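You operate a simulated robot arm through the tools that you are given. There is no shell and no other tool.

The job below is to be done with a simulated robot arm. You get a single attempt, and the scene is never put back.

JOB
Set the weir plate to 20 cm and run the inlet valve till water spills over it.
Fine: hatch open with its stay set meanwhile; shut the valve, free the stay and shut the hatch.

It is judged by the outcome, as a careful person would: the job done as asked, and still so three seconds after it is handed in. It fails if anything else is knocked over, pushed out of place, dropped, spilled or broken.

ROBOT AND FRAMES
A 6-joint arm with a two-finger parallel gripper, fixed in place. Base frame: the origin is at the foot of the arm, x ahead of it, y to its left, z up. Readings come in m, rad, newtons and seconds.
Its first joint turns from -2.007 to 2.007 rad. Payload 3.43 kg.
The tool frame sits at the grasp point between the pads (the TCP): z along the fingers, y along the line on which they close. The tips reach 0.034 m beyond it. The gripper opens to 0.128 m. The fingers are 0.024 m wide and 0.012 m thick; the gripper's body (0.048 by 0.13 m) begins 0.096 m behind the TCP.
Orientation is that of the tool frame in the base frame, as a unit quaternion [x, y, z, w]. With the fingers straight down and closing along the base's y, the tool's x points along the base's -x, its y along +y and its z along -z.

CONTROLS
- The arm moves only by the tool drive_tool. Its argument "moves" is a list that holds one entry, the list of rows, each a list of 7 numbers: the shift along the tool's x, y, z in mm, then the turn, a rotation vector about the tool's x, y, z in rad, then the gripper command, from -1 (fully open) to 1 (shut), values between in proportion. In form: [[[tx, ty, tz, rx, ry, rz, jaw], ...]]. A call has 1 to 20 rows; each row shifts and turns the commanded pose from where the row before left it, along the tool's axes as they then stand. A row lasts 0.2 s, in which the tool goes at most 0.05 m and 0.15 rad; a call with a longer step from one row to the next is refused whole, and so is a gripper value outside its range. Where a pose cannot be reached the arm comes as near as it can. A force on the tool above 90 N (or 10 N above the force at the start of the call, whichever is more), or a blocked arm, ends the call early, and 0.2 s more pass. Each finger travels about 0.153 m/s and halts on what it meets, pressing with about 44 N; the grip force reading is that of the motor and also rises with nothing between the fingers. The clock runs only during rows and for 0.2 s after the last one: add rows that do not move to give the fingers time. The reply holds the time, the measured pose of the TCP, the force on the tool along the base axes, the opening and the grip force, in the units named above and with some noise, with the torque about the TCP (base axes, N m) and any sound that the robot's microphone picked up.
- Cameras (640 x 400 px; columns grow to the right, rows downward): "scene" is fixed at [0.3997, 0.5008, 1.6585]; the picture's right is [-0.96, 0.27, 0.00], its down [0.14, 0.50, -0.85] and it looks along [-0.23, -0.82, -0.52] (base axes); focal length 315 px, centre (320, 200). "wrist" rides on the gripper at [0.076, -0.011, -0.16] in the tool frame; the picture's right is [0.15, 0.99, 0.00], its down [-0.88, 0.13, -0.46] and it looks along [-0.45, 0.07, 0.89] (tool axes); focal length 234 px, centre (320, 200). There is no depth. A picture from a camera that has moved, and an enlarged one, comes with that camera's place and axes in the base frame and with its lens.
- snapshot(camera): a new picture of that camera. The clock stands still meanwhile.
- move_column(by): slides the trunk up (or, below 0, down) by that many m; the arm rides with it, the base frame stays. It gives what a move gives, with no picture.
- inspect(camera, box): a new picture of the part [left, top, right, bottom] of that camera's present view, enlarged. The clock stands still meanwhile.
- finish_job(): hands the job in; it is judged then, once.

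Places have to be worked out from the pictures, the camera data and where the tool is seen. Open the gripper and draw the arm clear of the work before you hand the job in, unless the task says otherwise.

The tools are called after "Request:" by a JSON object that holds its "name" and its "arguments". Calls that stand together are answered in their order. drive_tool: Moves the arm, as the interface text tells. Its arguments: {"type":"object","properties":{"moves":{"type":"array","items":{"type":"array","items":{"type":"array","items":{"type":"number"}}}}},"required":["moves"]} The other tools are called the same way: move_column (by) slides the trunk up or down; snapshot (camera) takes a picture; inspect (camera, box) takes an enlarged picture of a part of a camera's view; finish_job () hands the job in.

At the start:

```text
time_s: 0.0
tool_pos: [0.1216, -0.3545, 1.3119]
tool_rot: [-0.001, 1.0, 0.0, 0.0]
ft_force: [0.2, -0.2, 1.3]
moment: [0.0, -0.01, -0.02]
gripper_width: 0.1281
grasp_force: 0.0
trunk travel left (down, up): [-0.9, 0.09]
```

scene: 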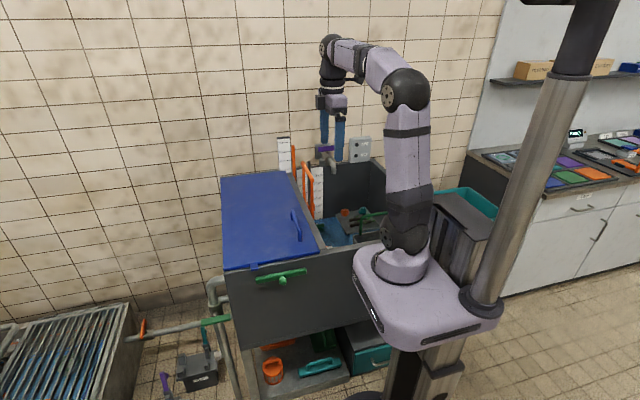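
wrist: 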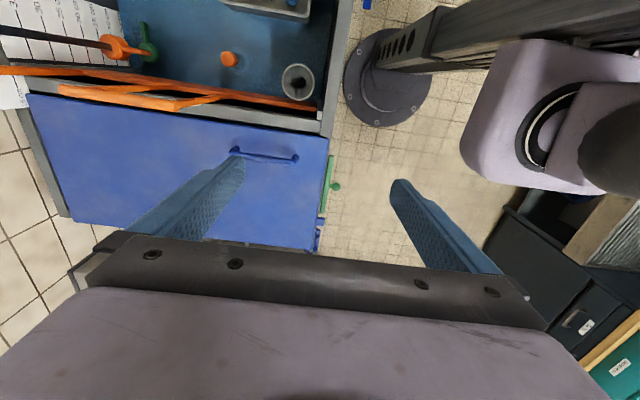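

The overview shows a tank with a blue hatch, orange weir parts and several handles. I'll enlarge the regions first to identify everything.

Request:
{"name": "inspect", "arguments": {"camera": "scene", "box": [210, 120, 400, 240]}}

Request:
{"name": "inspect", "arguments": {"camera": "scene", "box": [200, 230, 400, 400]}}

Request:
{"name": "inspect", "arguments": {"camera": "scene", "box": [260, 120, 350, 220]}}

Request:
{"name": "inspect", "arguments": {"camera": "wrist", "box": [0, 0, 350, 220]}}

Request:
{"name": "inspect", "arguments": {"camera": "scene", "box": [100, 270, 260, 400]}}

```text
3.33 times, centred on (305, 180) of scene
camera zoom: at [0.3997, 0.5008, 1.6585], right [-0.96, 0.27, 0.0], down [0.14, 0.5, -0.85], along [-0.23, -0.82, -0.52], focal length 1051 px, centre (370, 267)
```

zoom: 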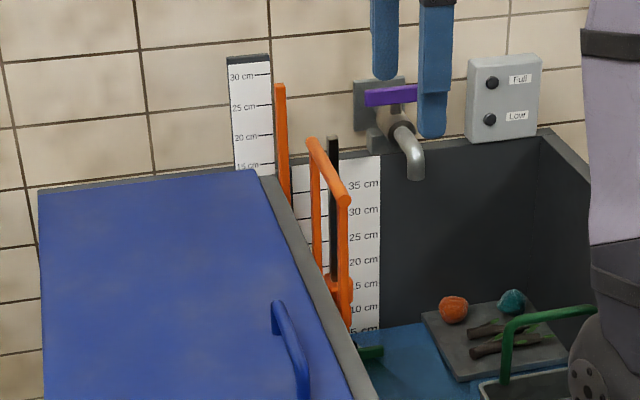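

```text
2.35 times, centred on (300, 315) of scene
camera zoom: at [0.3997, 0.5008, 1.6585], right [-0.96, 0.27, 0.0], down [0.14, 0.5, -0.85], along [-0.23, -0.82, -0.52], focal length 742 px, centre (367, -71)
```

zoom: 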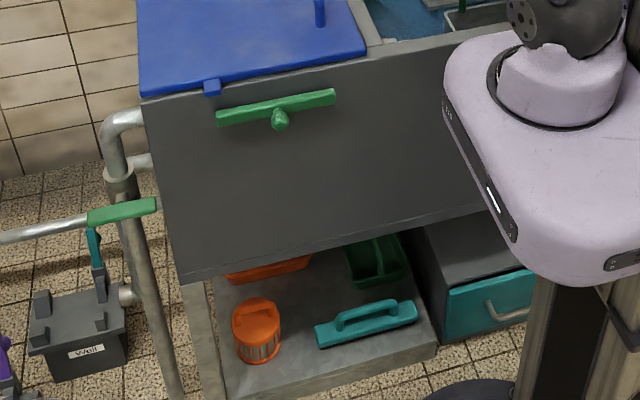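

```text
4.00 times, centred on (305, 170) of scene
camera zoom: at [0.3997, 0.5008, 1.6585], right [-0.96, 0.27, 0.0], down [0.14, 0.5, -0.85], along [-0.23, -0.82, -0.52], focal length 1262 px, centre (380, 320)
```

zoom: 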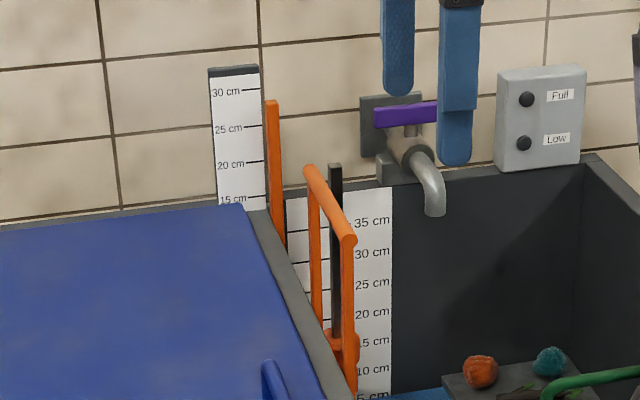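

```text
1.82 times, centred on (175, 110) of wrist
camera zoom: at [0.0452, -0.3653, 1.472], right [-0.15, 0.99, 0.0], down [0.88, 0.13, 0.46], along [0.45, 0.07, -0.89], focal length 426 px, centre (584, 364)
```

zoom: 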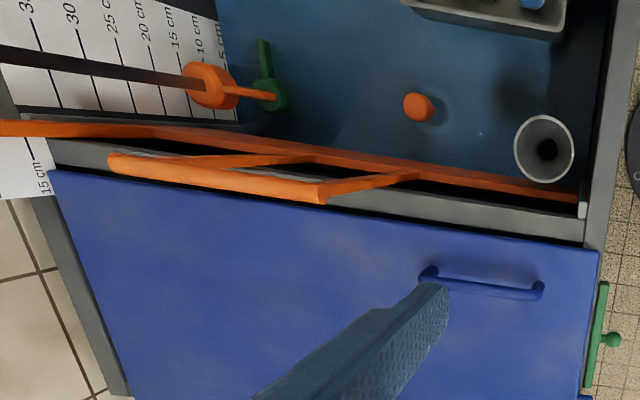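

```text
3.08 times, centred on (180, 335) of scene
camera zoom: at [0.3997, 0.5008, 1.6585], right [-0.96, 0.27, 0.0], down [0.14, 0.5, -0.85], along [-0.23, -0.82, -0.52], focal length 970 px, centre (751, -215)
```

zoom: 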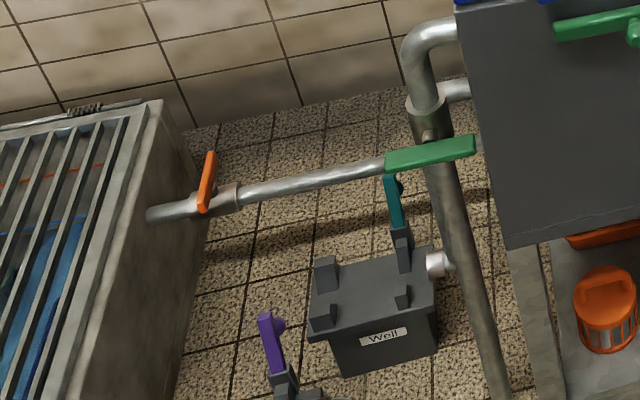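

The hatch top works out near z=0.93, spanning x 0.165–0.48 and y −0.97 to −0.32. I need more detail on the scales, weir handle, valve and hatch furniture.

Request:
{"name": "inspect", "arguments": {"camera": "scene", "box": [270, 130, 330, 170]}}

Request:
{"name": "inspect", "arguments": {"camera": "scene", "box": [290, 155, 350, 225]}}

Request:
{"name": "inspect", "arguments": {"camera": "wrist", "box": [0, 20, 180, 130]}}

Request:
{"name": "inspect", "arguments": {"camera": "wrist", "box": [160, 60, 360, 260]}}

Request:
{"name": "inspect", "arguments": {"camera": "scene", "box": [310, 125, 380, 175]}}

Request:
{"name": "inspect", "arguments": {"camera": "scene", "box": [215, 200, 335, 290]}}

```text
10.00 times, centred on (300, 150) of scene
camera zoom: at [0.3997, 0.5008, 1.6585], right [-0.96, 0.27, 0.0], down [0.14, 0.5, -0.85], along [-0.23, -0.82, -0.52], focal length 3154 px, centre (520, 700)
```

zoom: 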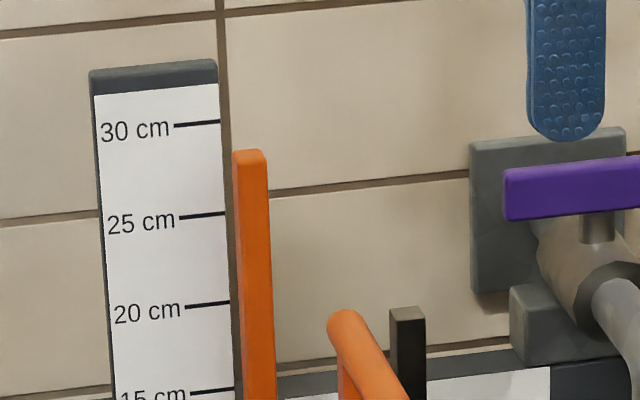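

```text
5.71 times, centred on (320, 190) of scene
camera zoom: at [0.3997, 0.5008, 1.6585], right [-0.96, 0.27, 0.0], down [0.14, 0.5, -0.85], along [-0.23, -0.82, -0.52], focal length 1802 px, centre (320, 257)
```

zoom: 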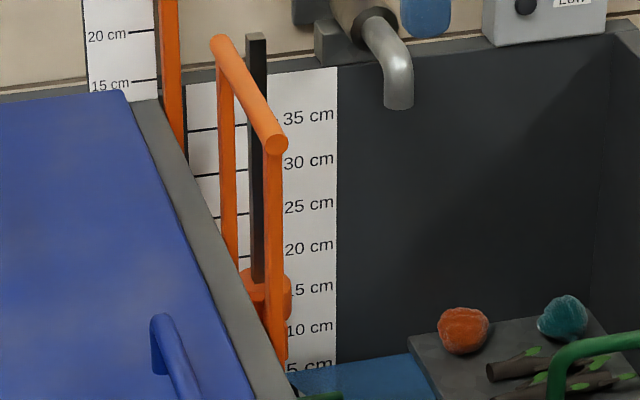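

```text
3.56 times, centred on (90, 75) of wrist
camera zoom: at [0.0452, -0.3653, 1.472], right [-0.15, 0.99, 0.0], down [0.88, 0.13, 0.46], along [0.45, 0.07, -0.89], focal length 833 px, centre (1138, 644)
```

zoom: 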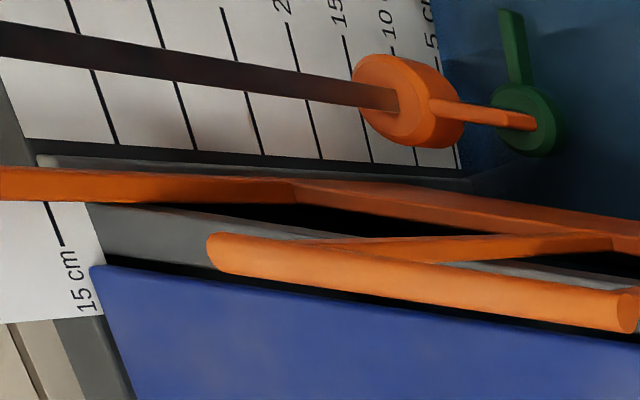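

```text
2.00 times, centred on (260, 160) of wrist
camera zoom: at [0.0452, -0.3653, 1.472], right [-0.15, 0.99, 0.0], down [0.88, 0.13, 0.46], along [0.45, 0.07, -0.89], focal length 468 px, centre (440, 280)
```

zoom: 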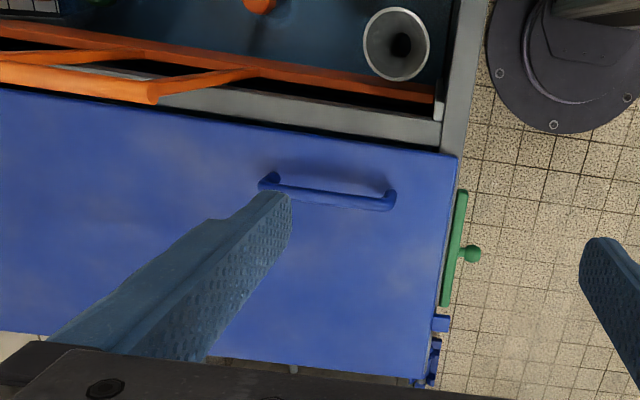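

```text
8.00 times, centred on (345, 150) of scene
camera zoom: at [0.3997, 0.5008, 1.6585], right [-0.96, 0.27, 0.0], down [0.14, 0.5, -0.85], along [-0.23, -0.82, -0.52], focal length 2523 px, centre (120, 600)
```

zoom: 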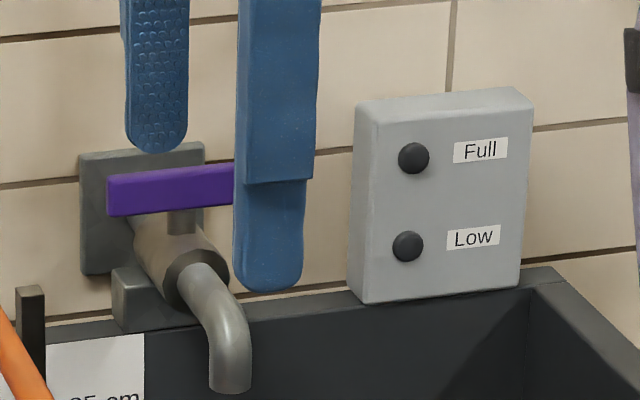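

```text
4.44 times, centred on (275, 245) of scene
camera zoom: at [0.3997, 0.5008, 1.6585], right [-0.96, 0.27, 0.0], down [0.14, 0.5, -0.85], along [-0.23, -0.82, -0.52], focal length 1402 px, centre (520, 0)
```

zoom: 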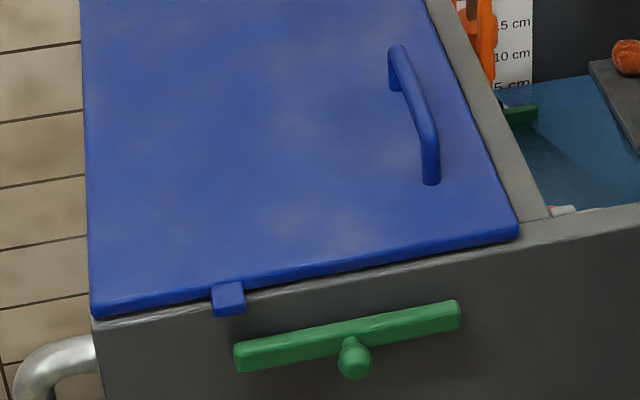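

The hatch hinge seems to be at the +x edge. There is a green bar with a knob on the front face, just below a blue tab, which is probably the stay. I'll turn the tool 90° so the wrist camera looks toward −y and view these parts from the front.

Request:
{"name": "drive_tool", "arguments": {"moves": [[[0, 0, 0, 0, 0, 0.1428, -1], [0, 0, 0, 0, 0, 0.1428, -1], [0, 0, 0, 0, 0, 0.1428, -1], [0, 0, 0, 0, 0, 0.1428, -1], [0, 0, 0, 0, 0, 0.1428, -1], [0, 0, 0, 0, 0, 0.1428, -1], [0, 0, 0, 0, 0, 0.1428, -1], [0, 0, 0, 0, 0, 0.1428, -1], [0, 0, 0, 0, 0, 0.1428, -1], [0, 0, 0, 0, 0, 0.1428, -1], [0, 0, 0, 0, 0, 0.1428, -1]]]}}

Request:
{"name": "snapshot", "arguments": {"camera": "wrist"}}

Request:
{"name": "snapshot", "arguments": {"camera": "scene"}}

```text
time_s: 2.4
tool_pos: [0.1224, -0.354, 1.3115]
tool_rot: [0.708, 0.707, -0.001, -0.001]
ft_force: [-0.6, 0.1, 0.5]
moment: [0.01, -0.01, 0.03]
gripper_width: 0.128
grasp_force: 0.1
trunk travel left (down, up): [-0.9, 0.09]
```

```text
taken
camera wrist: at [0.1097, -0.2785, 1.4721], right [0.99, 0.14, 0.0], down [0.13, -0.88, 0.46], along [0.07, -0.45, -0.89], focal length 234 px, centre (320, 200)
```

wrist: 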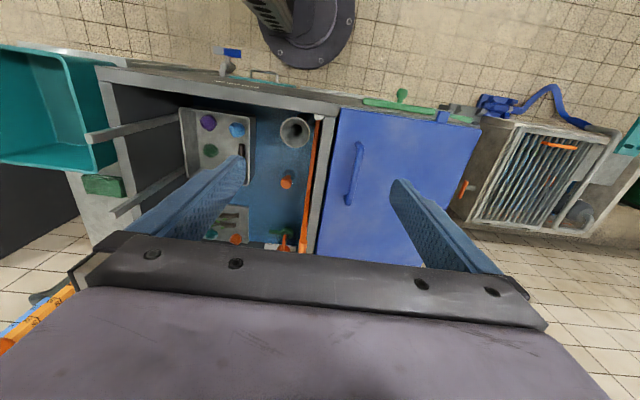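

```text
taken
```

scene: 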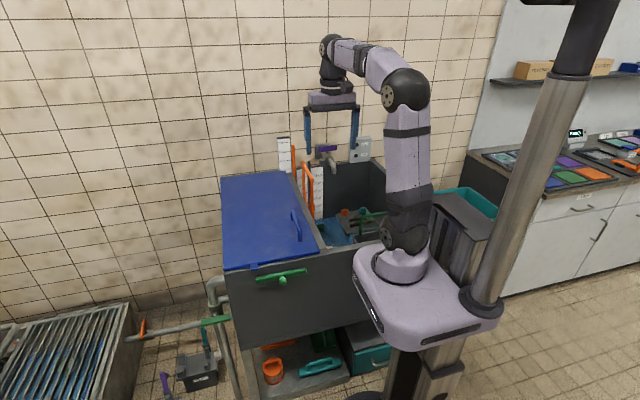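

The camera now sees the tank from above. I'll enlarge the stay area and the tank interior.

Request:
{"name": "inspect", "arguments": {"camera": "wrist", "box": [320, 70, 500, 190]}}

Request:
{"name": "inspect", "arguments": {"camera": "wrist", "box": [170, 90, 340, 260]}}

Request:
{"name": "inspect", "arguments": {"camera": "wrist", "box": [200, 30, 400, 130]}}

```text
3.33 times, centred on (410, 130) of wrist
camera zoom: at [0.1097, -0.2785, 1.4721], right [0.99, 0.14, 0.0], down [0.13, -0.88, 0.46], along [0.07, -0.45, -0.89], focal length 781 px, centre (20, 433)
```

zoom: 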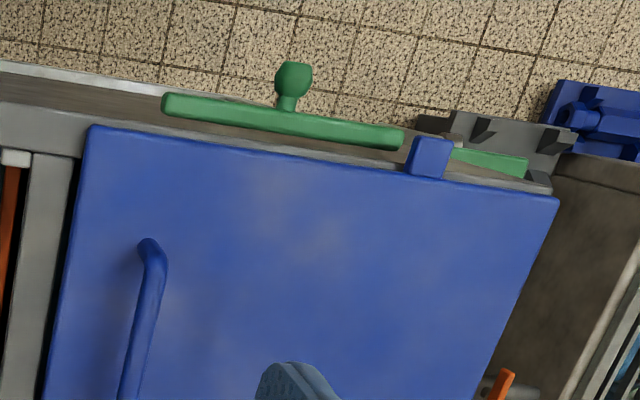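

```text
2.35 times, centred on (255, 175) of wrist
camera zoom: at [0.1097, -0.2785, 1.4721], right [0.99, 0.14, 0.0], down [0.13, -0.88, 0.46], along [0.07, -0.45, -0.89], focal length 551 px, centre (473, 259)
```

zoom: 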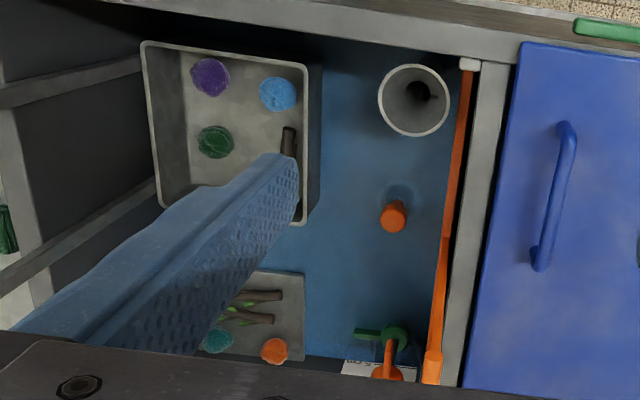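

```text
3.20 times, centred on (300, 80) of wrist
camera zoom: at [0.1097, -0.2785, 1.4721], right [0.99, 0.14, 0.0], down [0.13, -0.88, 0.46], along [0.07, -0.45, -0.89], focal length 749 px, centre (384, 584)
```

zoom: 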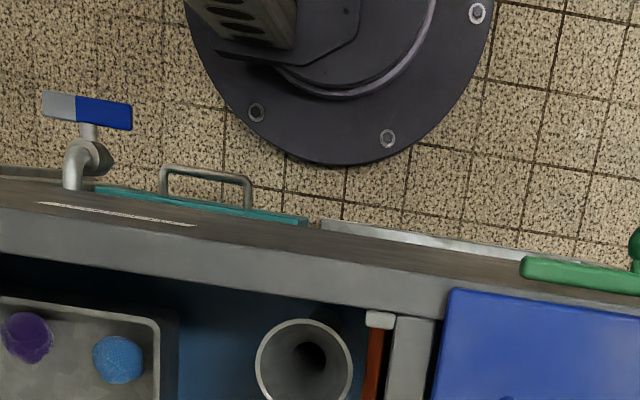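

The bar and tab need a closer look from the front. I'll move the tool out in front of the tank's front face and tilt the camera toward the wall.

Request:
{"name": "drive_tool", "arguments": {"moves": [[[24, 25, 10, 0, 0, 0, -1], [24, 25, 10, 0, 0, 0, -1], [24, 25, 10, 0, 0, 0, -1], [24, 25, 10, 0, 0, 0, -1], [24, 25, 20, 0, 0, 0, -1], [24, 25, 20, 0, 0, 0, -1], [24, 25, 20, 0, 0, 0, -1], [24, 25, 20, 0, 0, 0, -1], [0, 0, 0, 0, -0.14, 0, -1], [0, 0, 0, 0, -0.14, 0, -1], [0, 0, 0, 0, -0.14, 0, -1], [0, 0, 0, 0, -0.14, 0, -1], [0, 0, 0, 0, -0.14, 0, -1]]]}}

Request:
{"name": "snapshot", "arguments": {"camera": "wrist"}}

Request:
{"name": "snapshot", "arguments": {"camera": "scene"}}

```text
time_s: 5.2
tool_pos: [0.3216, -0.163, 1.1915]
tool_rot: [0.663, 0.664, -0.244, 0.244]
ft_force: [0.5, 0.0, -0.4]
moment: [-0.02, -0.03, -0.01]
gripper_width: 0.1283
grasp_force: 0.0
trunk travel left (down, up): [-0.9, 0.09]
```

```text
taken
camera wrist: at [0.3098, -0.0012, 1.2649], right [0.99, 0.11, -0.09], down [0.13, -0.38, 0.92], along [0.07, -0.92, -0.39], focal length 234 px, centre (320, 200)
```

wrist: 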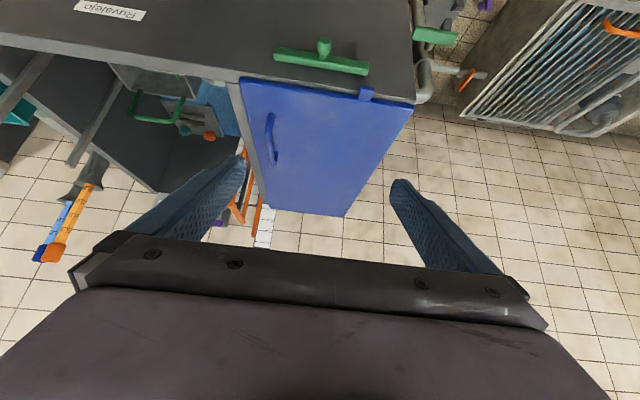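

```text
taken
```

scene: 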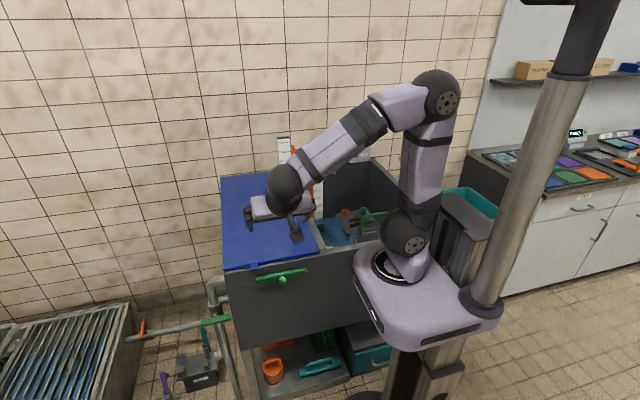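

The image is upside-down from this pose, but the bar, knob and tab are in view. I'll enlarge them.

Request:
{"name": "inspect", "arguments": {"camera": "wrist", "box": [240, 20, 420, 130]}}

Request:
{"name": "inspect", "arguments": {"camera": "wrist", "box": [200, 70, 300, 250]}}

Request:
{"name": "inspect", "arguments": {"camera": "wrist", "box": [300, 60, 440, 220]}}

```text
3.56 times, centred on (330, 75) of wrist
camera zoom: at [0.3098, -0.0012, 1.2649], right [0.99, 0.11, -0.09], down [0.13, -0.38, 0.92], along [0.07, -0.92, -0.39], focal length 833 px, centre (284, 644)
```

zoom: 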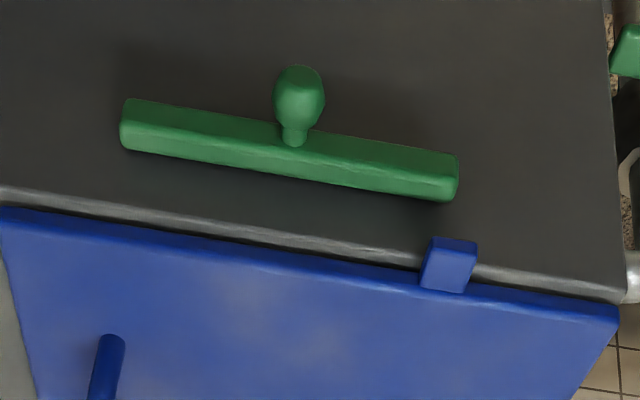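

```text
2.22 times, centred on (250, 160) of wrist
camera zoom: at [0.3098, -0.0012, 1.2649], right [0.99, 0.11, -0.09], down [0.13, -0.38, 0.92], along [0.07, -0.92, -0.39], focal length 520 px, centre (476, 289)
```

zoom: 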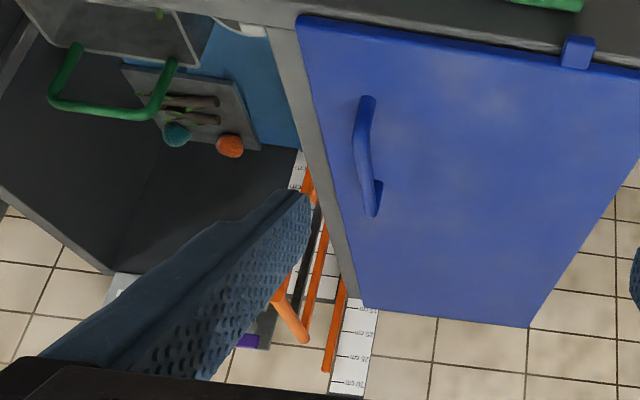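

```text
2.50 times, centred on (370, 140) of wrist
camera zoom: at [0.3098, -0.0012, 1.2649], right [0.99, 0.11, -0.09], down [0.13, -0.38, 0.92], along [0.07, -0.92, -0.39], focal length 585 px, centre (195, 350)
```

zoom: 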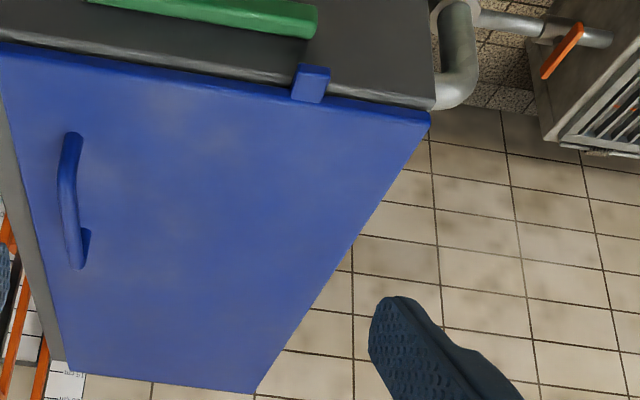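

The bar stands off the front wall and carries the knob at its middle, but I can't see how it is mounted. I'll lower the trunk a little and level the camera for a close horizontal view.

Request:
{"name": "move_column", "arguments": {"by": -0.15}}

Request:
{"name": "drive_tool", "arguments": {"moves": [[[0, 0, 0, 0, -0.1, 0, -1], [0, 0, 0, 0, -0.1, 0, -1], [0, 0, 0, 0, -0.1, 0, -1], [0, 0, 0, 0, -0.1, 0, -1], [20, 0, 10, 0, 0, 0, -1], [20, 0, 10, 0, 0, 0, -1], [20, 0, 10, 0, 0, 0, -1]]]}}

Request:
{"name": "snapshot", "arguments": {"camera": "wrist"}}

Request:
{"name": "snapshot", "arguments": {"camera": "scene"}}

```text
time_s: 7.0
tool_pos: [0.3218, -0.1629, 1.0416]
tool_rot: [0.664, 0.664, -0.242, 0.242]
ft_force: [-0.1, -0.7, 0.1]
moment: [0.01, 0.01, -0.02]
gripper_width: 0.1283
grasp_force: 0.1
trunk travel left (down, up): [-0.75, 0.24]
```

```text
time_s: 8.6
tool_pos: [0.3222, -0.1611, 0.9763]
tool_rot: [0.602, 0.603, -0.37, 0.37]
ft_force: [-0.6, -0.3, 0.6]
moment: [-0.02, 0.04, 0.02]
gripper_width: 0.1281
grasp_force: 0.0
trunk travel left (down, up): [-0.75, 0.24]
```

```text
taken
camera wrist: at [0.3094, 0.0152, 0.981], right [0.99, 0.07, -0.13], down [0.13, 0.01, 0.99], along [0.07, -1.0, 0.0], focal length 234 px, centre (320, 200)
```

wrist: 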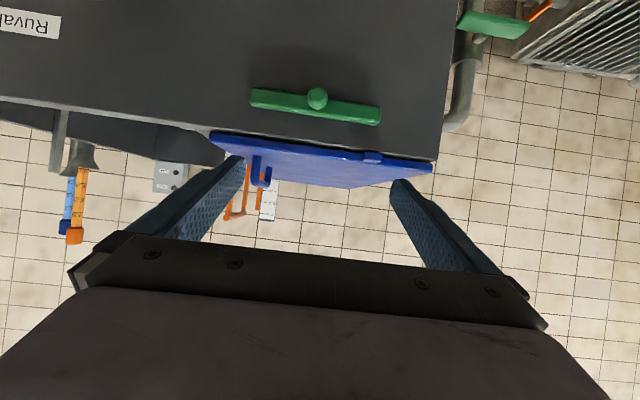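

```text
taken
```

scene: 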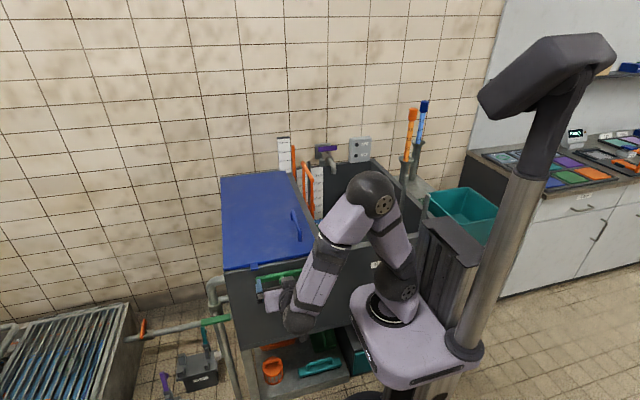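

Request:
{"name": "inspect", "arguments": {"camera": "wrist", "box": [230, 70, 450, 190]}}

Request:
{"name": "inspect", "arguments": {"camera": "scene", "box": [290, 120, 400, 220]}}

Request:
{"name": "inspect", "arguments": {"camera": "wrist", "box": [130, 120, 300, 240]}}

```text
2.91 times, centred on (340, 130) of wrist
camera zoom: at [0.3094, 0.0152, 0.981], right [0.99, 0.07, -0.13], down [0.13, 0.01, 0.99], along [0.07, -1.0, 0.0], focal length 681 px, centre (262, 404)
```

zoom: 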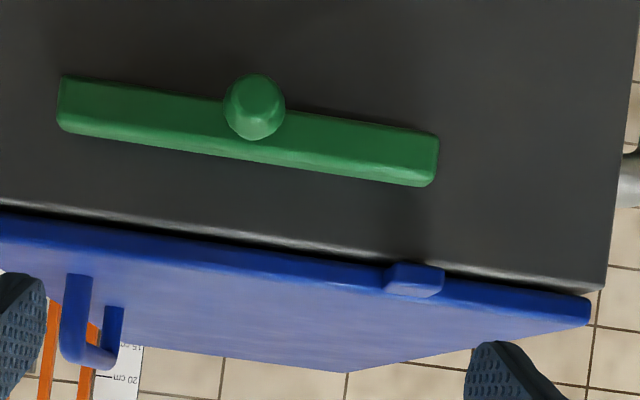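

```text
4.00 times, centred on (345, 170) of scene
camera zoom: at [0.3997, 0.5008, 1.6585], right [-0.96, 0.27, 0.0], down [0.14, 0.5, -0.85], along [-0.23, -0.82, -0.52], focal length 1262 px, centre (220, 320)
```

zoom: 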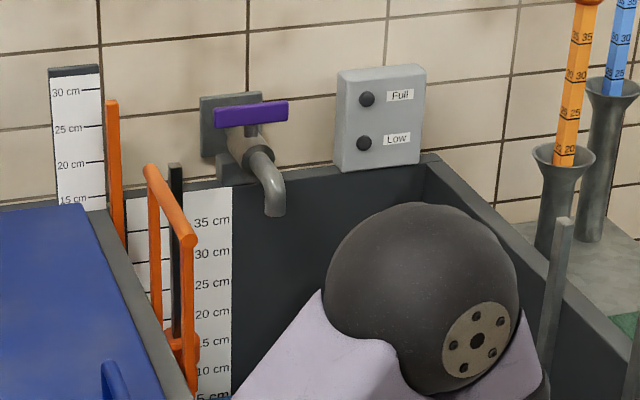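

```text
3.33 times, centred on (215, 180) of wrist
camera zoom: at [0.3094, 0.0152, 0.981], right [0.99, 0.07, -0.13], down [0.13, 0.01, 0.99], along [0.07, -1.0, 0.0], focal length 781 px, centre (670, 267)
```

zoom: 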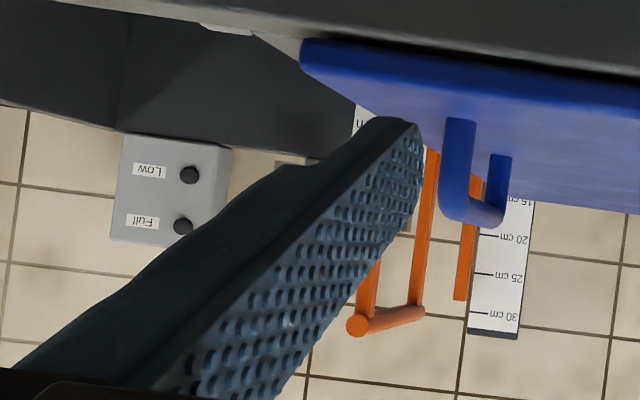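

No pivot is visible from the front. I'll go lower and look up slightly at the back of the bar.

Request:
{"name": "move_column", "arguments": {"by": -0.12}}

Request:
{"name": "drive_tool", "arguments": {"moves": [[[0, 0, 0, 0, -0.094, 0, -1], [0, 0, 0, 0, -0.094, 0, -1], [0, 0, 0, 0, -0.094, 0, -1], [0, 0, 0, 0, -0.094, 0, -1], [0, 0, 0, 0, -0.094, 0, -1], [20, 0, 0, 0, 0, 0, -1], [20, 0, 0, 0, 0, 0, -1], [20, 0, 0, 0, 0, 0, -1]]]}}

Request:
{"name": "inspect", "arguments": {"camera": "wrist", "box": [220, 100, 460, 260]}}

Request:
{"name": "snapshot", "arguments": {"camera": "wrist"}}

Request:
{"name": "snapshot", "arguments": {"camera": "scene"}}

```text
time_s: 10.1
tool_pos: [0.3217, -0.1611, 0.8558]
tool_rot: [0.603, 0.603, -0.37, 0.37]
ft_force: [-0.4, 0.0, 0.7]
moment: [-0.02, 0.0, -0.02]
gripper_width: 0.1278
grasp_force: 0.0
trunk travel left (down, up): [-0.63, 0.36]
```

```text
time_s: 11.8
tool_pos: [0.3608, -0.1511, 0.8304]
tool_rot: [0.5, 0.502, -0.501, 0.498]
ft_force: [-0.5, -0.5, -0.5]
moment: [0.0, -0.03, 0.02]
gripper_width: 0.1282
grasp_force: 0.1
out of reach, approached as far as the arm can: row 5, 6, 7, 8
trunk travel left (down, up): [-0.63, 0.36]
```

```text
2.50 times, centred on (340, 180) of wrist
camera zoom: at [0.348, 0.0082, 0.7551], right [0.99, 0.0, -0.15], down [0.14, 0.45, 0.88], along [0.07, -0.89, 0.45], focal length 585 px, centre (270, 250)
```

zoom: 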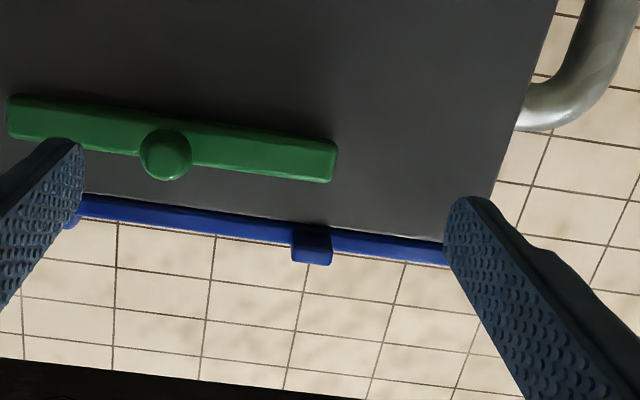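

```text
taken
camera wrist: at [0.348, 0.0082, 0.7551], right [0.99, 0.0, -0.15], down [0.14, 0.45, 0.88], along [0.07, -0.89, 0.45], focal length 234 px, centre (320, 200)
```

wrist: 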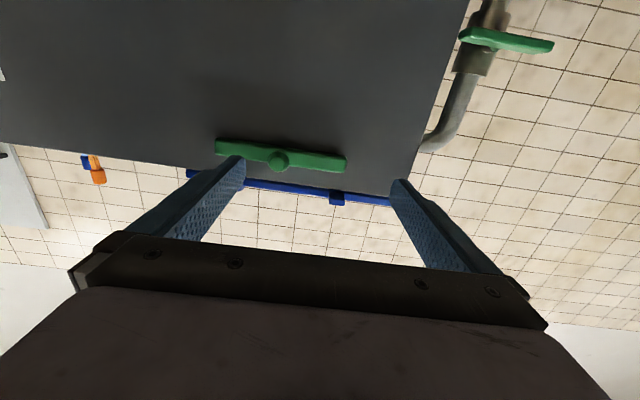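

```text
taken
```

scene: 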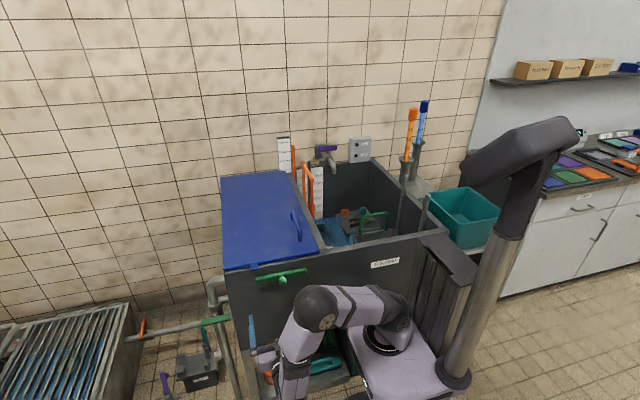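

The bar shows no visible bracket, so I'll learn how it moves by gently trying it later. First the hatch: I'll raise the trunk back, point the tool down with the jaws closing along x, and look at the handle.

Request:
{"name": "move_column", "arguments": {"by": 0.27}}

Request:
{"name": "drive_tool", "arguments": {"moves": [[[0, 0, 0, 0, 0.1428, 0, -1], [0, 0, 0, 0, 0.1428, 0, -1], [0, 0, 0, 0, 0.1428, 0, -1], [0, 0, 0, 0, 0.1428, 0, -1], [0, 0, 0, 0, 0.1428, 0, -1], [0, 0, 0, 0, 0.1428, 0, -1], [0, 0, 0, 0, 0.1428, 0, -1], [0, 0, 0, 0, 0.1428, 0, -1], [0, 0, 0, 0, 0.1428, 0, -1], [0, 0, 0, 0, 0.1428, 0, -1], [0, 0, 0, 0, 0.1428, 0, -1], [0, 0, -30, 0, 0, 0, -1], [0, 0, -30, 0, 0, 0, -1], [0, 0, -30, 0, 0, 0, -1]]]}}

```text
time_s: 14.6
tool_pos: [0.3606, -0.1511, 1.1008]
tool_rot: [-0.501, -0.5, 0.502, -0.497]
ft_force: [0.1, 0.3, -0.3]
moment: [0.03, -0.01, -0.01]
gripper_width: 0.128
grasp_force: 0.0
trunk travel left (down, up): [-0.9, 0.09]
```

```text
time_s: 17.6
tool_pos: [0.362, -0.1525, 1.1916]
tool_rot: [0.707, 0.707, -0.001, -0.003]
ft_force: [0.0, 0.0, 0.0]
moment: [-0.02, 0.03, 0.01]
gripper_width: 0.1281
grasp_force: 0.0
trunk travel left (down, up): [-0.9, 0.09]
```

Tool is pointing down at (0.362, −0.153, 1.19). I'll move above the handle and look.

Request:
{"name": "drive_tool", "arguments": {"moves": [[[-39, -19, 0, 0, 0, 0, -1], [-39, -19, 0, 0, 0, 0, -1], [-39, -19, 0, 0, 0, 0, -1], [-39, -19, 0, 0, 0, 0, -1], [-39, -19, 0, 0, 0, 0, -1], [-39, -19, 0, 0, 0, 0, -1], [-39, -19, 0, 0, 0, 0, -1], [-39, -19, 0, 0, 0, 0, -1], [0, 0, 20, 0, 0, 0, -0.2], [0, 0, 20, 0, 0, 0, -0.2], [0, 0, 20, 0, 0, 0, -0.2]]]}}

Request:
{"name": "snapshot", "arguments": {"camera": "wrist"}}

Request:
{"name": "inspect", "arguments": {"camera": "scene", "box": [210, 150, 370, 270]}}

```text
time_s: 20.0
tool_pos: [0.2057, -0.4652, 1.1317]
tool_rot: [0.708, 0.706, -0.001, -0.002]
ft_force: [0.2, 0.3, -0.4]
moment: [0.0, 0.0, 0.0]
gripper_width: 0.0767
grasp_force: 0.1
trunk travel left (down, up): [-0.9, 0.09]
```

```text
taken
camera wrist: at [0.1953, -0.3892, 1.2909], right [0.99, 0.14, 0.0], down [0.13, -0.88, 0.45], along [0.06, -0.45, -0.89], focal length 234 px, centre (320, 200)
```

wrist: 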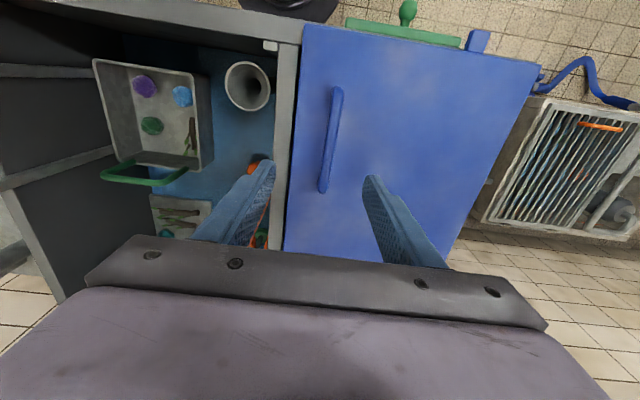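

```text
3.33 times, centred on (290, 210) of scene
camera zoom: at [0.3997, 0.5008, 1.6585], right [-0.96, 0.27, 0.0], down [0.14, 0.5, -0.85], along [-0.23, -0.82, -0.52], focal length 1051 px, centre (420, 167)
```

zoom: 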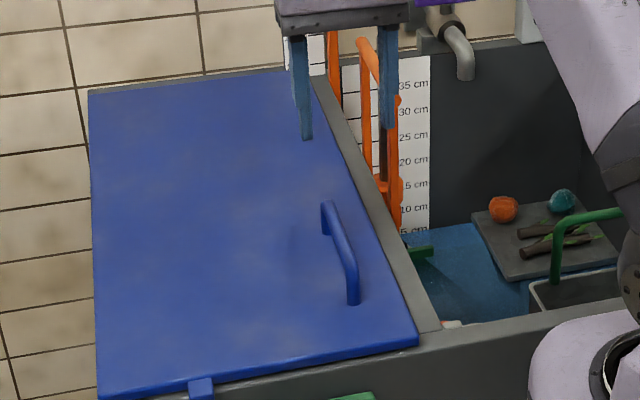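

I place the handle bar at about (0.218, −0.465, 0.957), running along y and about 3 cm above the hatch. I'll descend with the fingers either side of it and close.

Request:
{"name": "drive_tool", "arguments": {"moves": [[[0, 12, 0, 0, 0, 0, -0.2], [0, 0, 30, 0, 0, 0, -0.2], [0, 0, 30, 0, 0, 0, -0.2], [0, 0, 30, 0, 0, 0, -0.2], [0, 0, 30, 0, 0, 0, -0.2], [0, 0, 20, 0, 0, 0, -0.2], [0, 0, 15, 0, 0, 0, -0.2], [0, 0, 0, 0, 0, 0, -0.2]]]}}

Request:
{"name": "snapshot", "arguments": {"camera": "wrist"}}

Request:
{"name": "inspect", "arguments": {"camera": "scene", "box": [260, 170, 340, 260]}}

```text
time_s: 21.8
tool_pos: [0.2165, -0.4633, 0.9746]
tool_rot: [0.708, 0.707, -0.001, -0.001]
ft_force: [0.5, 0.1, -0.2]
moment: [0.04, 0.05, 0.01]
gripper_width: 0.0768
grasp_force: 0.1
trunk travel left (down, up): [-0.9, 0.09]
```

```text
taken
camera wrist: at [0.2058, -0.3876, 1.135], right [0.99, 0.14, 0.0], down [0.13, -0.88, 0.45], along [0.06, -0.45, -0.89], focal length 234 px, centre (320, 200)
```

wrist: 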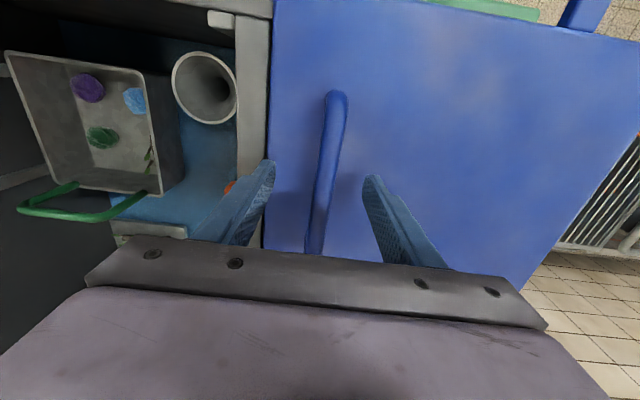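

```text
4.44 times, centred on (300, 215) of scene
camera zoom: at [0.3997, 0.5008, 1.6585], right [-0.96, 0.27, 0.0], down [0.14, 0.5, -0.85], along [-0.23, -0.82, -0.52], focal length 1402 px, centre (409, 133)
```

zoom: 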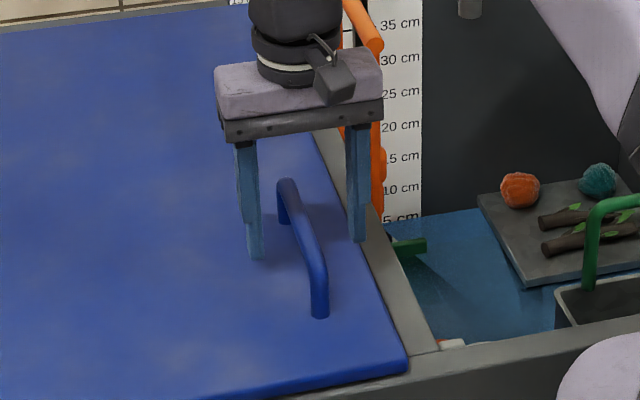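

Fingers straddle the handle with clearance above the hatch. Closing now.

Request:
{"name": "drive_tool", "arguments": {"moves": [[[0, 0, 0, 0, 0, 0, 1], [0, 0, 0, 0, 0, 0, 1], [0, 0, 0, 0, 0, 0, 1]]]}}

Request:
{"name": "snapshot", "arguments": {"camera": "wrist"}}

```text
time_s: 22.6
tool_pos: [0.2201, -0.4635, 0.9747]
tool_rot: [0.708, 0.706, -0.002, -0.002]
ft_force: [15.0, 1.2, -1.7]
moment: [0.07, -0.36, 0.19]
gripper_width: 0.0154
grasp_force: 45.0
trunk travel left (down, up): [-0.9, 0.09]
```

```text
taken
camera wrist: at [0.2089, -0.3877, 1.1349], right [0.99, 0.14, 0.0], down [0.13, -0.88, 0.45], along [0.06, -0.45, -0.89], focal length 234 px, centre (320, 200)
```

wrist: 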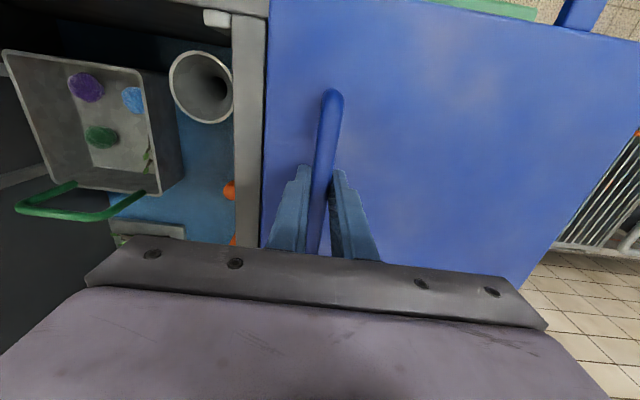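

Handle is gripped (15 mm bar), with a slight side load that I'll relieve by +6 mm in x. Then I'll lift the hatch along an arc about the hinge, estimated at (0.487, 0.915), for the first 20°.

Request:
{"name": "drive_tool", "arguments": {"moves": [[[0, 6, 0, 0, 0, 0, 1], [0, 5.5, -22.7, 0.0436, 0, 0, 1], [0, 6.4, -22.4, 0.0436, 0, 0, 1], [0, 7.4, -22.2, 0.0436, 0, 0, 1], [0, 8.4, -22.0, 0.0436, 0, 0, 1], [0, 0, 0, 0, 0, 0, 1]]]}}

Request:
{"name": "snapshot", "arguments": {"camera": "scene"}}

Request:
{"name": "snapshot", "arguments": {"camera": "wrist"}}

```text
time_s: 24.0
tool_pos: [0.2537, -0.4631, 1.0625]
tool_rot: [0.705, 0.703, -0.062, -0.065]
ft_force: [-15.1, -2.0, -2.0]
moment: [0.53, 0.21, 0.04]
gripper_width: 0.0155
grasp_force: 45.5
trunk travel left (down, up): [-0.9, 0.09]
```

```text
taken
```

scene: 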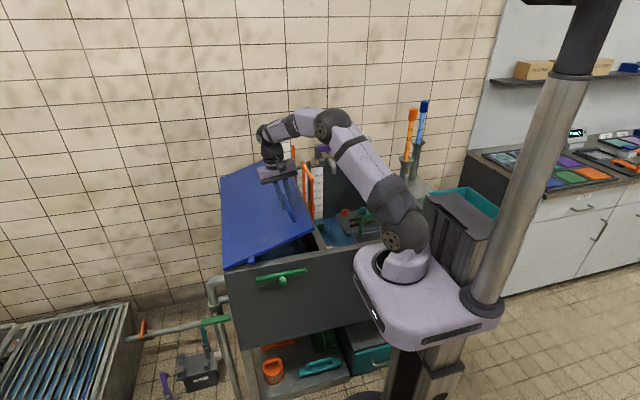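

```text
taken
camera wrist: at [0.2709, -0.388, 1.2226], right [0.97, 0.14, -0.18], down [0.21, -0.88, 0.42], along [-0.09, -0.45, -0.89], focal length 234 px, centre (320, 200)
```

wrist: 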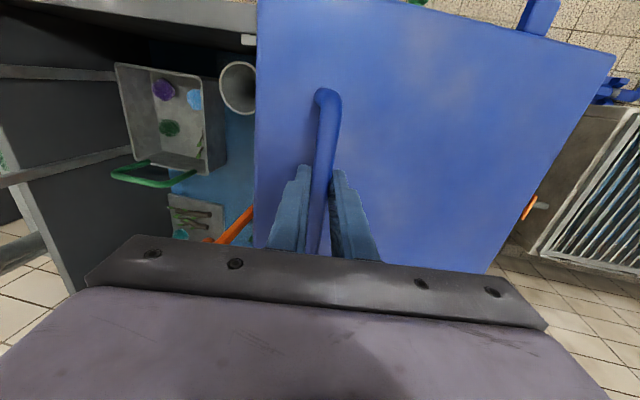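

The hatch is lifting freely and light. Readings fit a hinge near (0.50, 0.92) better, so I'll continue the arc to about 50° with that centre.

Request:
{"name": "drive_tool", "arguments": {"moves": [[[0, 7.0, -27.4, 0.0436, 0, 0, 1], [0, 10.2, -22.4, 0.0436, 0, 0, 1], [0, 11.0, -22.1, 0.0436, 0, 0, 1], [0, 12.2, -21.5, 0.0436, 0, 0, 1], [0, 12.9, -21.1, 0.0436, 0, 0, 1], [0, 13.9, -20.5, 0.0436, 0, 0, 1], [0, 0, 0, 0, 0, 0, 1]]]}}

Request:
{"name": "snapshot", "arguments": {"camera": "scene"}}

Request:
{"name": "snapshot", "arguments": {"camera": "wrist"}}

```text
time_s: 25.6
tool_pos: [0.3344, -0.4446, 1.1542]
tool_rot: [0.69, 0.69, -0.154, -0.152]
ft_force: [-3.2, -29.8, -5.7]
moment: [-0.8, -0.11, 0.52]
gripper_width: 0.0155
grasp_force: 44.8
out of reach, approached as far as the arm can: row 5, 6
trunk travel left (down, up): [-0.9, 0.09]
```

```text
taken
```

scene: 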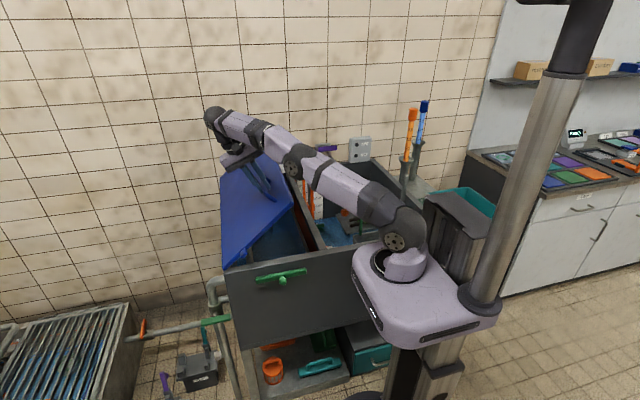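

```text
taken
camera wrist: at [0.3918, -0.3677, 1.3032], right [0.9, 0.14, -0.42], down [0.31, -0.88, 0.36], along [-0.32, -0.45, -0.83], focal length 234 px, centre (320, 200)
```

wrist: 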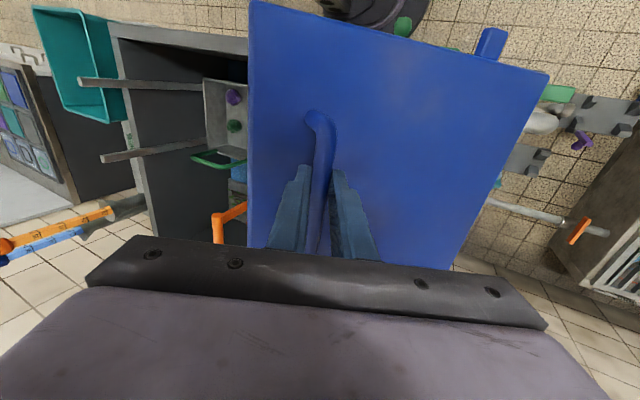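

The arm runs out of reach with this downward grip. Approaching along the handle from the front (tool pointing −y, wrist over my side) would need much less reach, so I'll lower the hatch back gently along the same arc and regrip that way.

Request:
{"name": "drive_tool", "arguments": {"moves": [[[0, 0, 0, -0.0436, 0, 0, 1], [0, -13.9, 20.5, -0.0436, 0, 0, 1], [0, -12.9, 21.1, 0, 0, 0, 1], [0, 0, 0, 0, 0, 0, 1]]]}}

```text
time_s: 26.6
tool_pos: [0.2978, -0.4407, 1.1243]
tool_rot: [0.696, 0.697, -0.122, -0.123]
ft_force: [11.6, -22.4, -19.4]
moment: [-0.13, -0.4, -0.16]
gripper_width: 0.0155
grasp_force: 45.1
trunk travel left (down, up): [-0.9, 0.09]
```

The hatch is tracking down on the same arc. Lowering the rest of the way.

Request:
{"name": "drive_tool", "arguments": {"moves": [[[-4, -3.5, 23.5, -0.05, 0, 0, 1], [0, -8.4, 23.1, -0.05, 0, 0, 1], [0, -7.6, 23.4, -0.05, 0, 0, 1], [0, -6.7, 23.8, -0.05, 0, 0, 1], [0, -5.6, 23.8, -0.05, 0, 0, 1], [0, -4.9, 24.1, -0.05, 0, 0, 1], [0, -2, 12, -0.05, 0, 0, 1], [0, 0, 0, 0, 0, 0, 1]]]}}

```text
time_s: 28.4
tool_pos: [0.2196, -0.4404, 0.9847]
tool_rot: [0.707, 0.707, 0.0, -0.004]
ft_force: [-19.8, -15.9, -0.1]
moment: [0.19, 0.47, 0.03]
gripper_width: 0.0159
grasp_force: 45.2
trunk travel left (down, up): [-0.9, 0.09]
```

About 1 cm remains. I'll set it down while relieving the side load.

Request:
{"name": "drive_tool", "arguments": {"moves": [[[-2, -2, 4, 0, 0, 0, 1], [-1, -1, 3, 0, 0, 0, 1], [0, 0, 2, 0, 0, 0, 1], [0, 0, 0, 0, 0, 0, 1]]]}}

Request:
{"name": "inspect", "arguments": {"camera": "scene", "box": [210, 150, 370, 290]}}

```text
time_s: 29.4
tool_pos: [0.2199, -0.4412, 0.9804]
tool_rot: [0.707, 0.707, -0.001, 0.001]
ft_force: [-10.4, -0.6, 33.0]
moment: [-0.01, 0.23, 0.13]
gripper_width: 0.0157
grasp_force: 45.6
trunk travel left (down, up): [-0.9, 0.09]
```

```text
2.86 times, centred on (290, 220) of scene
camera zoom: at [0.3997, 0.5008, 1.6585], right [-0.96, 0.27, 0.0], down [0.14, 0.5, -0.85], along [-0.23, -0.82, -0.52], focal length 901 px, centre (406, 143)
```

zoom: 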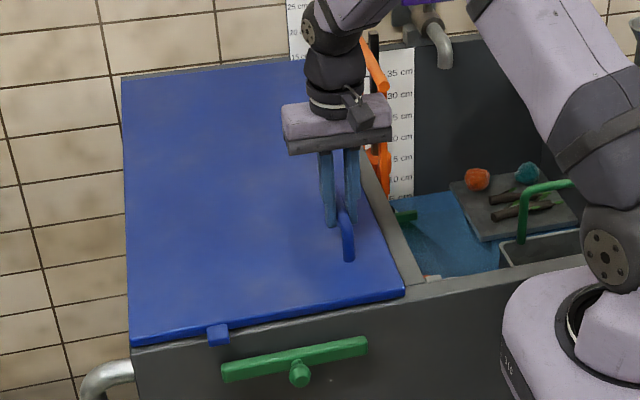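

The hatch is seated (33 N push-back). I'll release, rise, and turn the tool half a turn so the camera will be on top when I point the fingers toward the wall.

Request:
{"name": "drive_tool", "arguments": {"moves": [[[0, 0, 0, 0, 0, 0, -0.2], [0, 0, 0, 0, 0, 0, -0.2], [0, 0, -30, 0, 0, 0, -0.2], [0, 0, -30, 0, 0, 0, -0.2], [0, 0, -30, 0, 0, 0, -0.2], [0, 0, -30, 0, 0, 0, -0.2], [0, 0, -30, 0, 0, 0, -0.2], [0, 0, -30, 0, 0, 0, -0.2]]]}}

Request:
{"name": "drive_tool", "arguments": {"moves": [[[0, 0, 0, 0, 0, -0.15, -0.2], [0, 0, 0, 0, 0, -0.15, -0.2], [0, 0, 0, 0, 0, -0.15, -0.2], [0, 0, 0, 0, 0, -0.15, -0.2], [0, 0, 0, 0, 0, -0.15, -0.2], [0, 0, 0, 0, 0, -0.15, -0.2], [0, 0, 0, 0, 0, -0.15, -0.2], [0, 0, 0, 0, 0, -0.15, -0.2], [0, 0, 0, 0, 0, -0.15, -0.2], [0, 0, 0, 0, 0, -0.15, -0.2], [0, 0, 0, 0, 0, -0.15, -0.2], [0, 0, 0, 0, 0, -0.15, -0.2], [0, 0, 0, 0, 0, -0.15, -0.2], [0, 0, 0, 0, 0, -0.15, -0.2], [0, 0, 0, 0, 0, -0.15, -0.2], [0, 0, 0, 0, 0, -0.15, -0.2], [0, 0, 0, 0, 0, -0.15, -0.2], [0, 0, 0, 0, 0, -0.15, -0.2], [0, 0, 0, 0, 0, -0.15, -0.2], [0, 0, 0, 0, 0, -0.15, -0.2]]]}}

Request:
{"name": "snapshot", "arguments": {"camera": "scene"}}

```text
time_s: 31.2
tool_pos: [0.2209, -0.4396, 1.1588]
tool_rot: [0.708, 0.706, -0.001, -0.001]
ft_force: [0.3, 0.0, 1.5]
moment: [0.0, 0.02, 0.01]
gripper_width: 0.0769
grasp_force: 0.1
trunk travel left (down, up): [-0.9, 0.09]
```

```text
time_s: 35.4
tool_pos: [0.2211, -0.4417, 1.1559]
tool_rot: [-0.654, 0.756, 0.002, -0.001]
ft_force: [-0.1, 1.1, -0.6]
moment: [-0.01, 0.02, 0.02]
gripper_width: 0.0769
grasp_force: 0.1
trunk travel left (down, up): [-0.9, 0.09]
```

```text
taken
```

scene: 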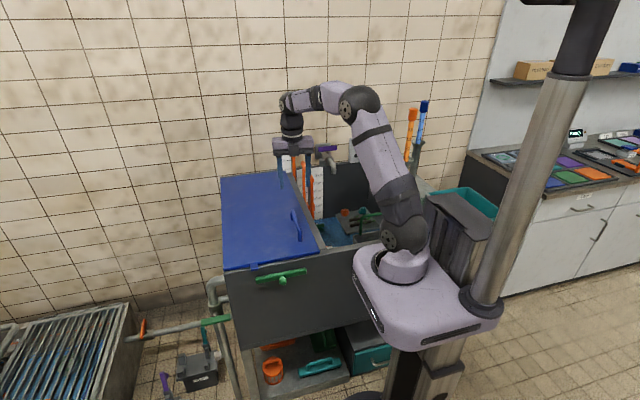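

Finishing the turn and tilting the fingers to point toward the wall (−y).

Request:
{"name": "drive_tool", "arguments": {"moves": [[[0, 0, 0, 0, 0, -0.1416, -0.2], [0, 0, 0, 0, 0.1428, 0, -0.2], [0, 0, 0, 0, 0.1428, 0, -0.2], [0, 0, 0, 0, 0.1428, 0, -0.2], [0, 0, 0, 0, 0.1428, 0, -0.2], [0, 0, 0, 0, 0.1428, 0, -0.2], [0, 0, 0, 0, 0.1428, 0, -0.2], [0, 0, 0, 0, 0.1428, 0, -0.2], [0, 0, 0, 0, 0.1428, 0, -0.2], [0, 0, 0, 0, 0.1428, 0, -0.2], [0, 0, 0, 0, 0.1428, 0, -0.2], [0, 0, 0, 0, 0.1428, 0, -0.2]]]}}

Request:
{"name": "snapshot", "arguments": {"camera": "wrist"}}

Request:
{"name": "snapshot", "arguments": {"camera": "scene"}}

```text
time_s: 38.0
tool_pos: [0.2233, -0.4422, 1.1574]
tool_rot: [0.5, -0.501, 0.498, 0.501]
ft_force: [-0.1, 0.2, -1.2]
moment: [0.03, 0.0, 0.01]
gripper_width: 0.0767
grasp_force: 0.0
trunk travel left (down, up): [-0.9, 0.09]
```

```text
taken
camera wrist: at [0.2341, -0.2827, 1.2328], right [-0.99, 0.0, 0.15], down [-0.13, 0.46, -0.88], along [-0.07, -0.89, -0.45], focal length 234 px, centre (320, 200)
```

wrist: 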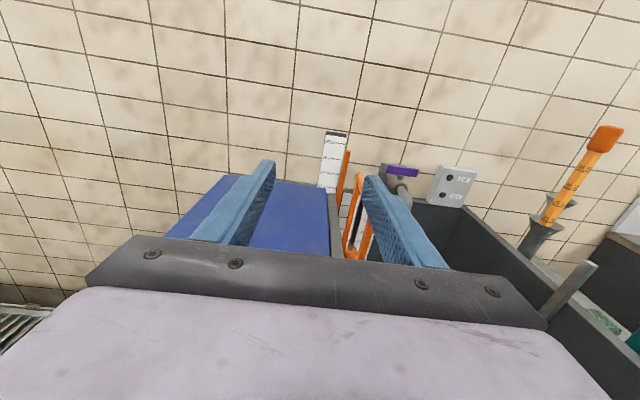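

```text
taken
```

scene: 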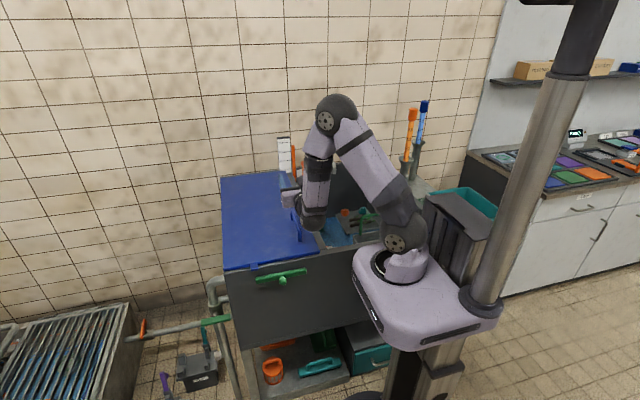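

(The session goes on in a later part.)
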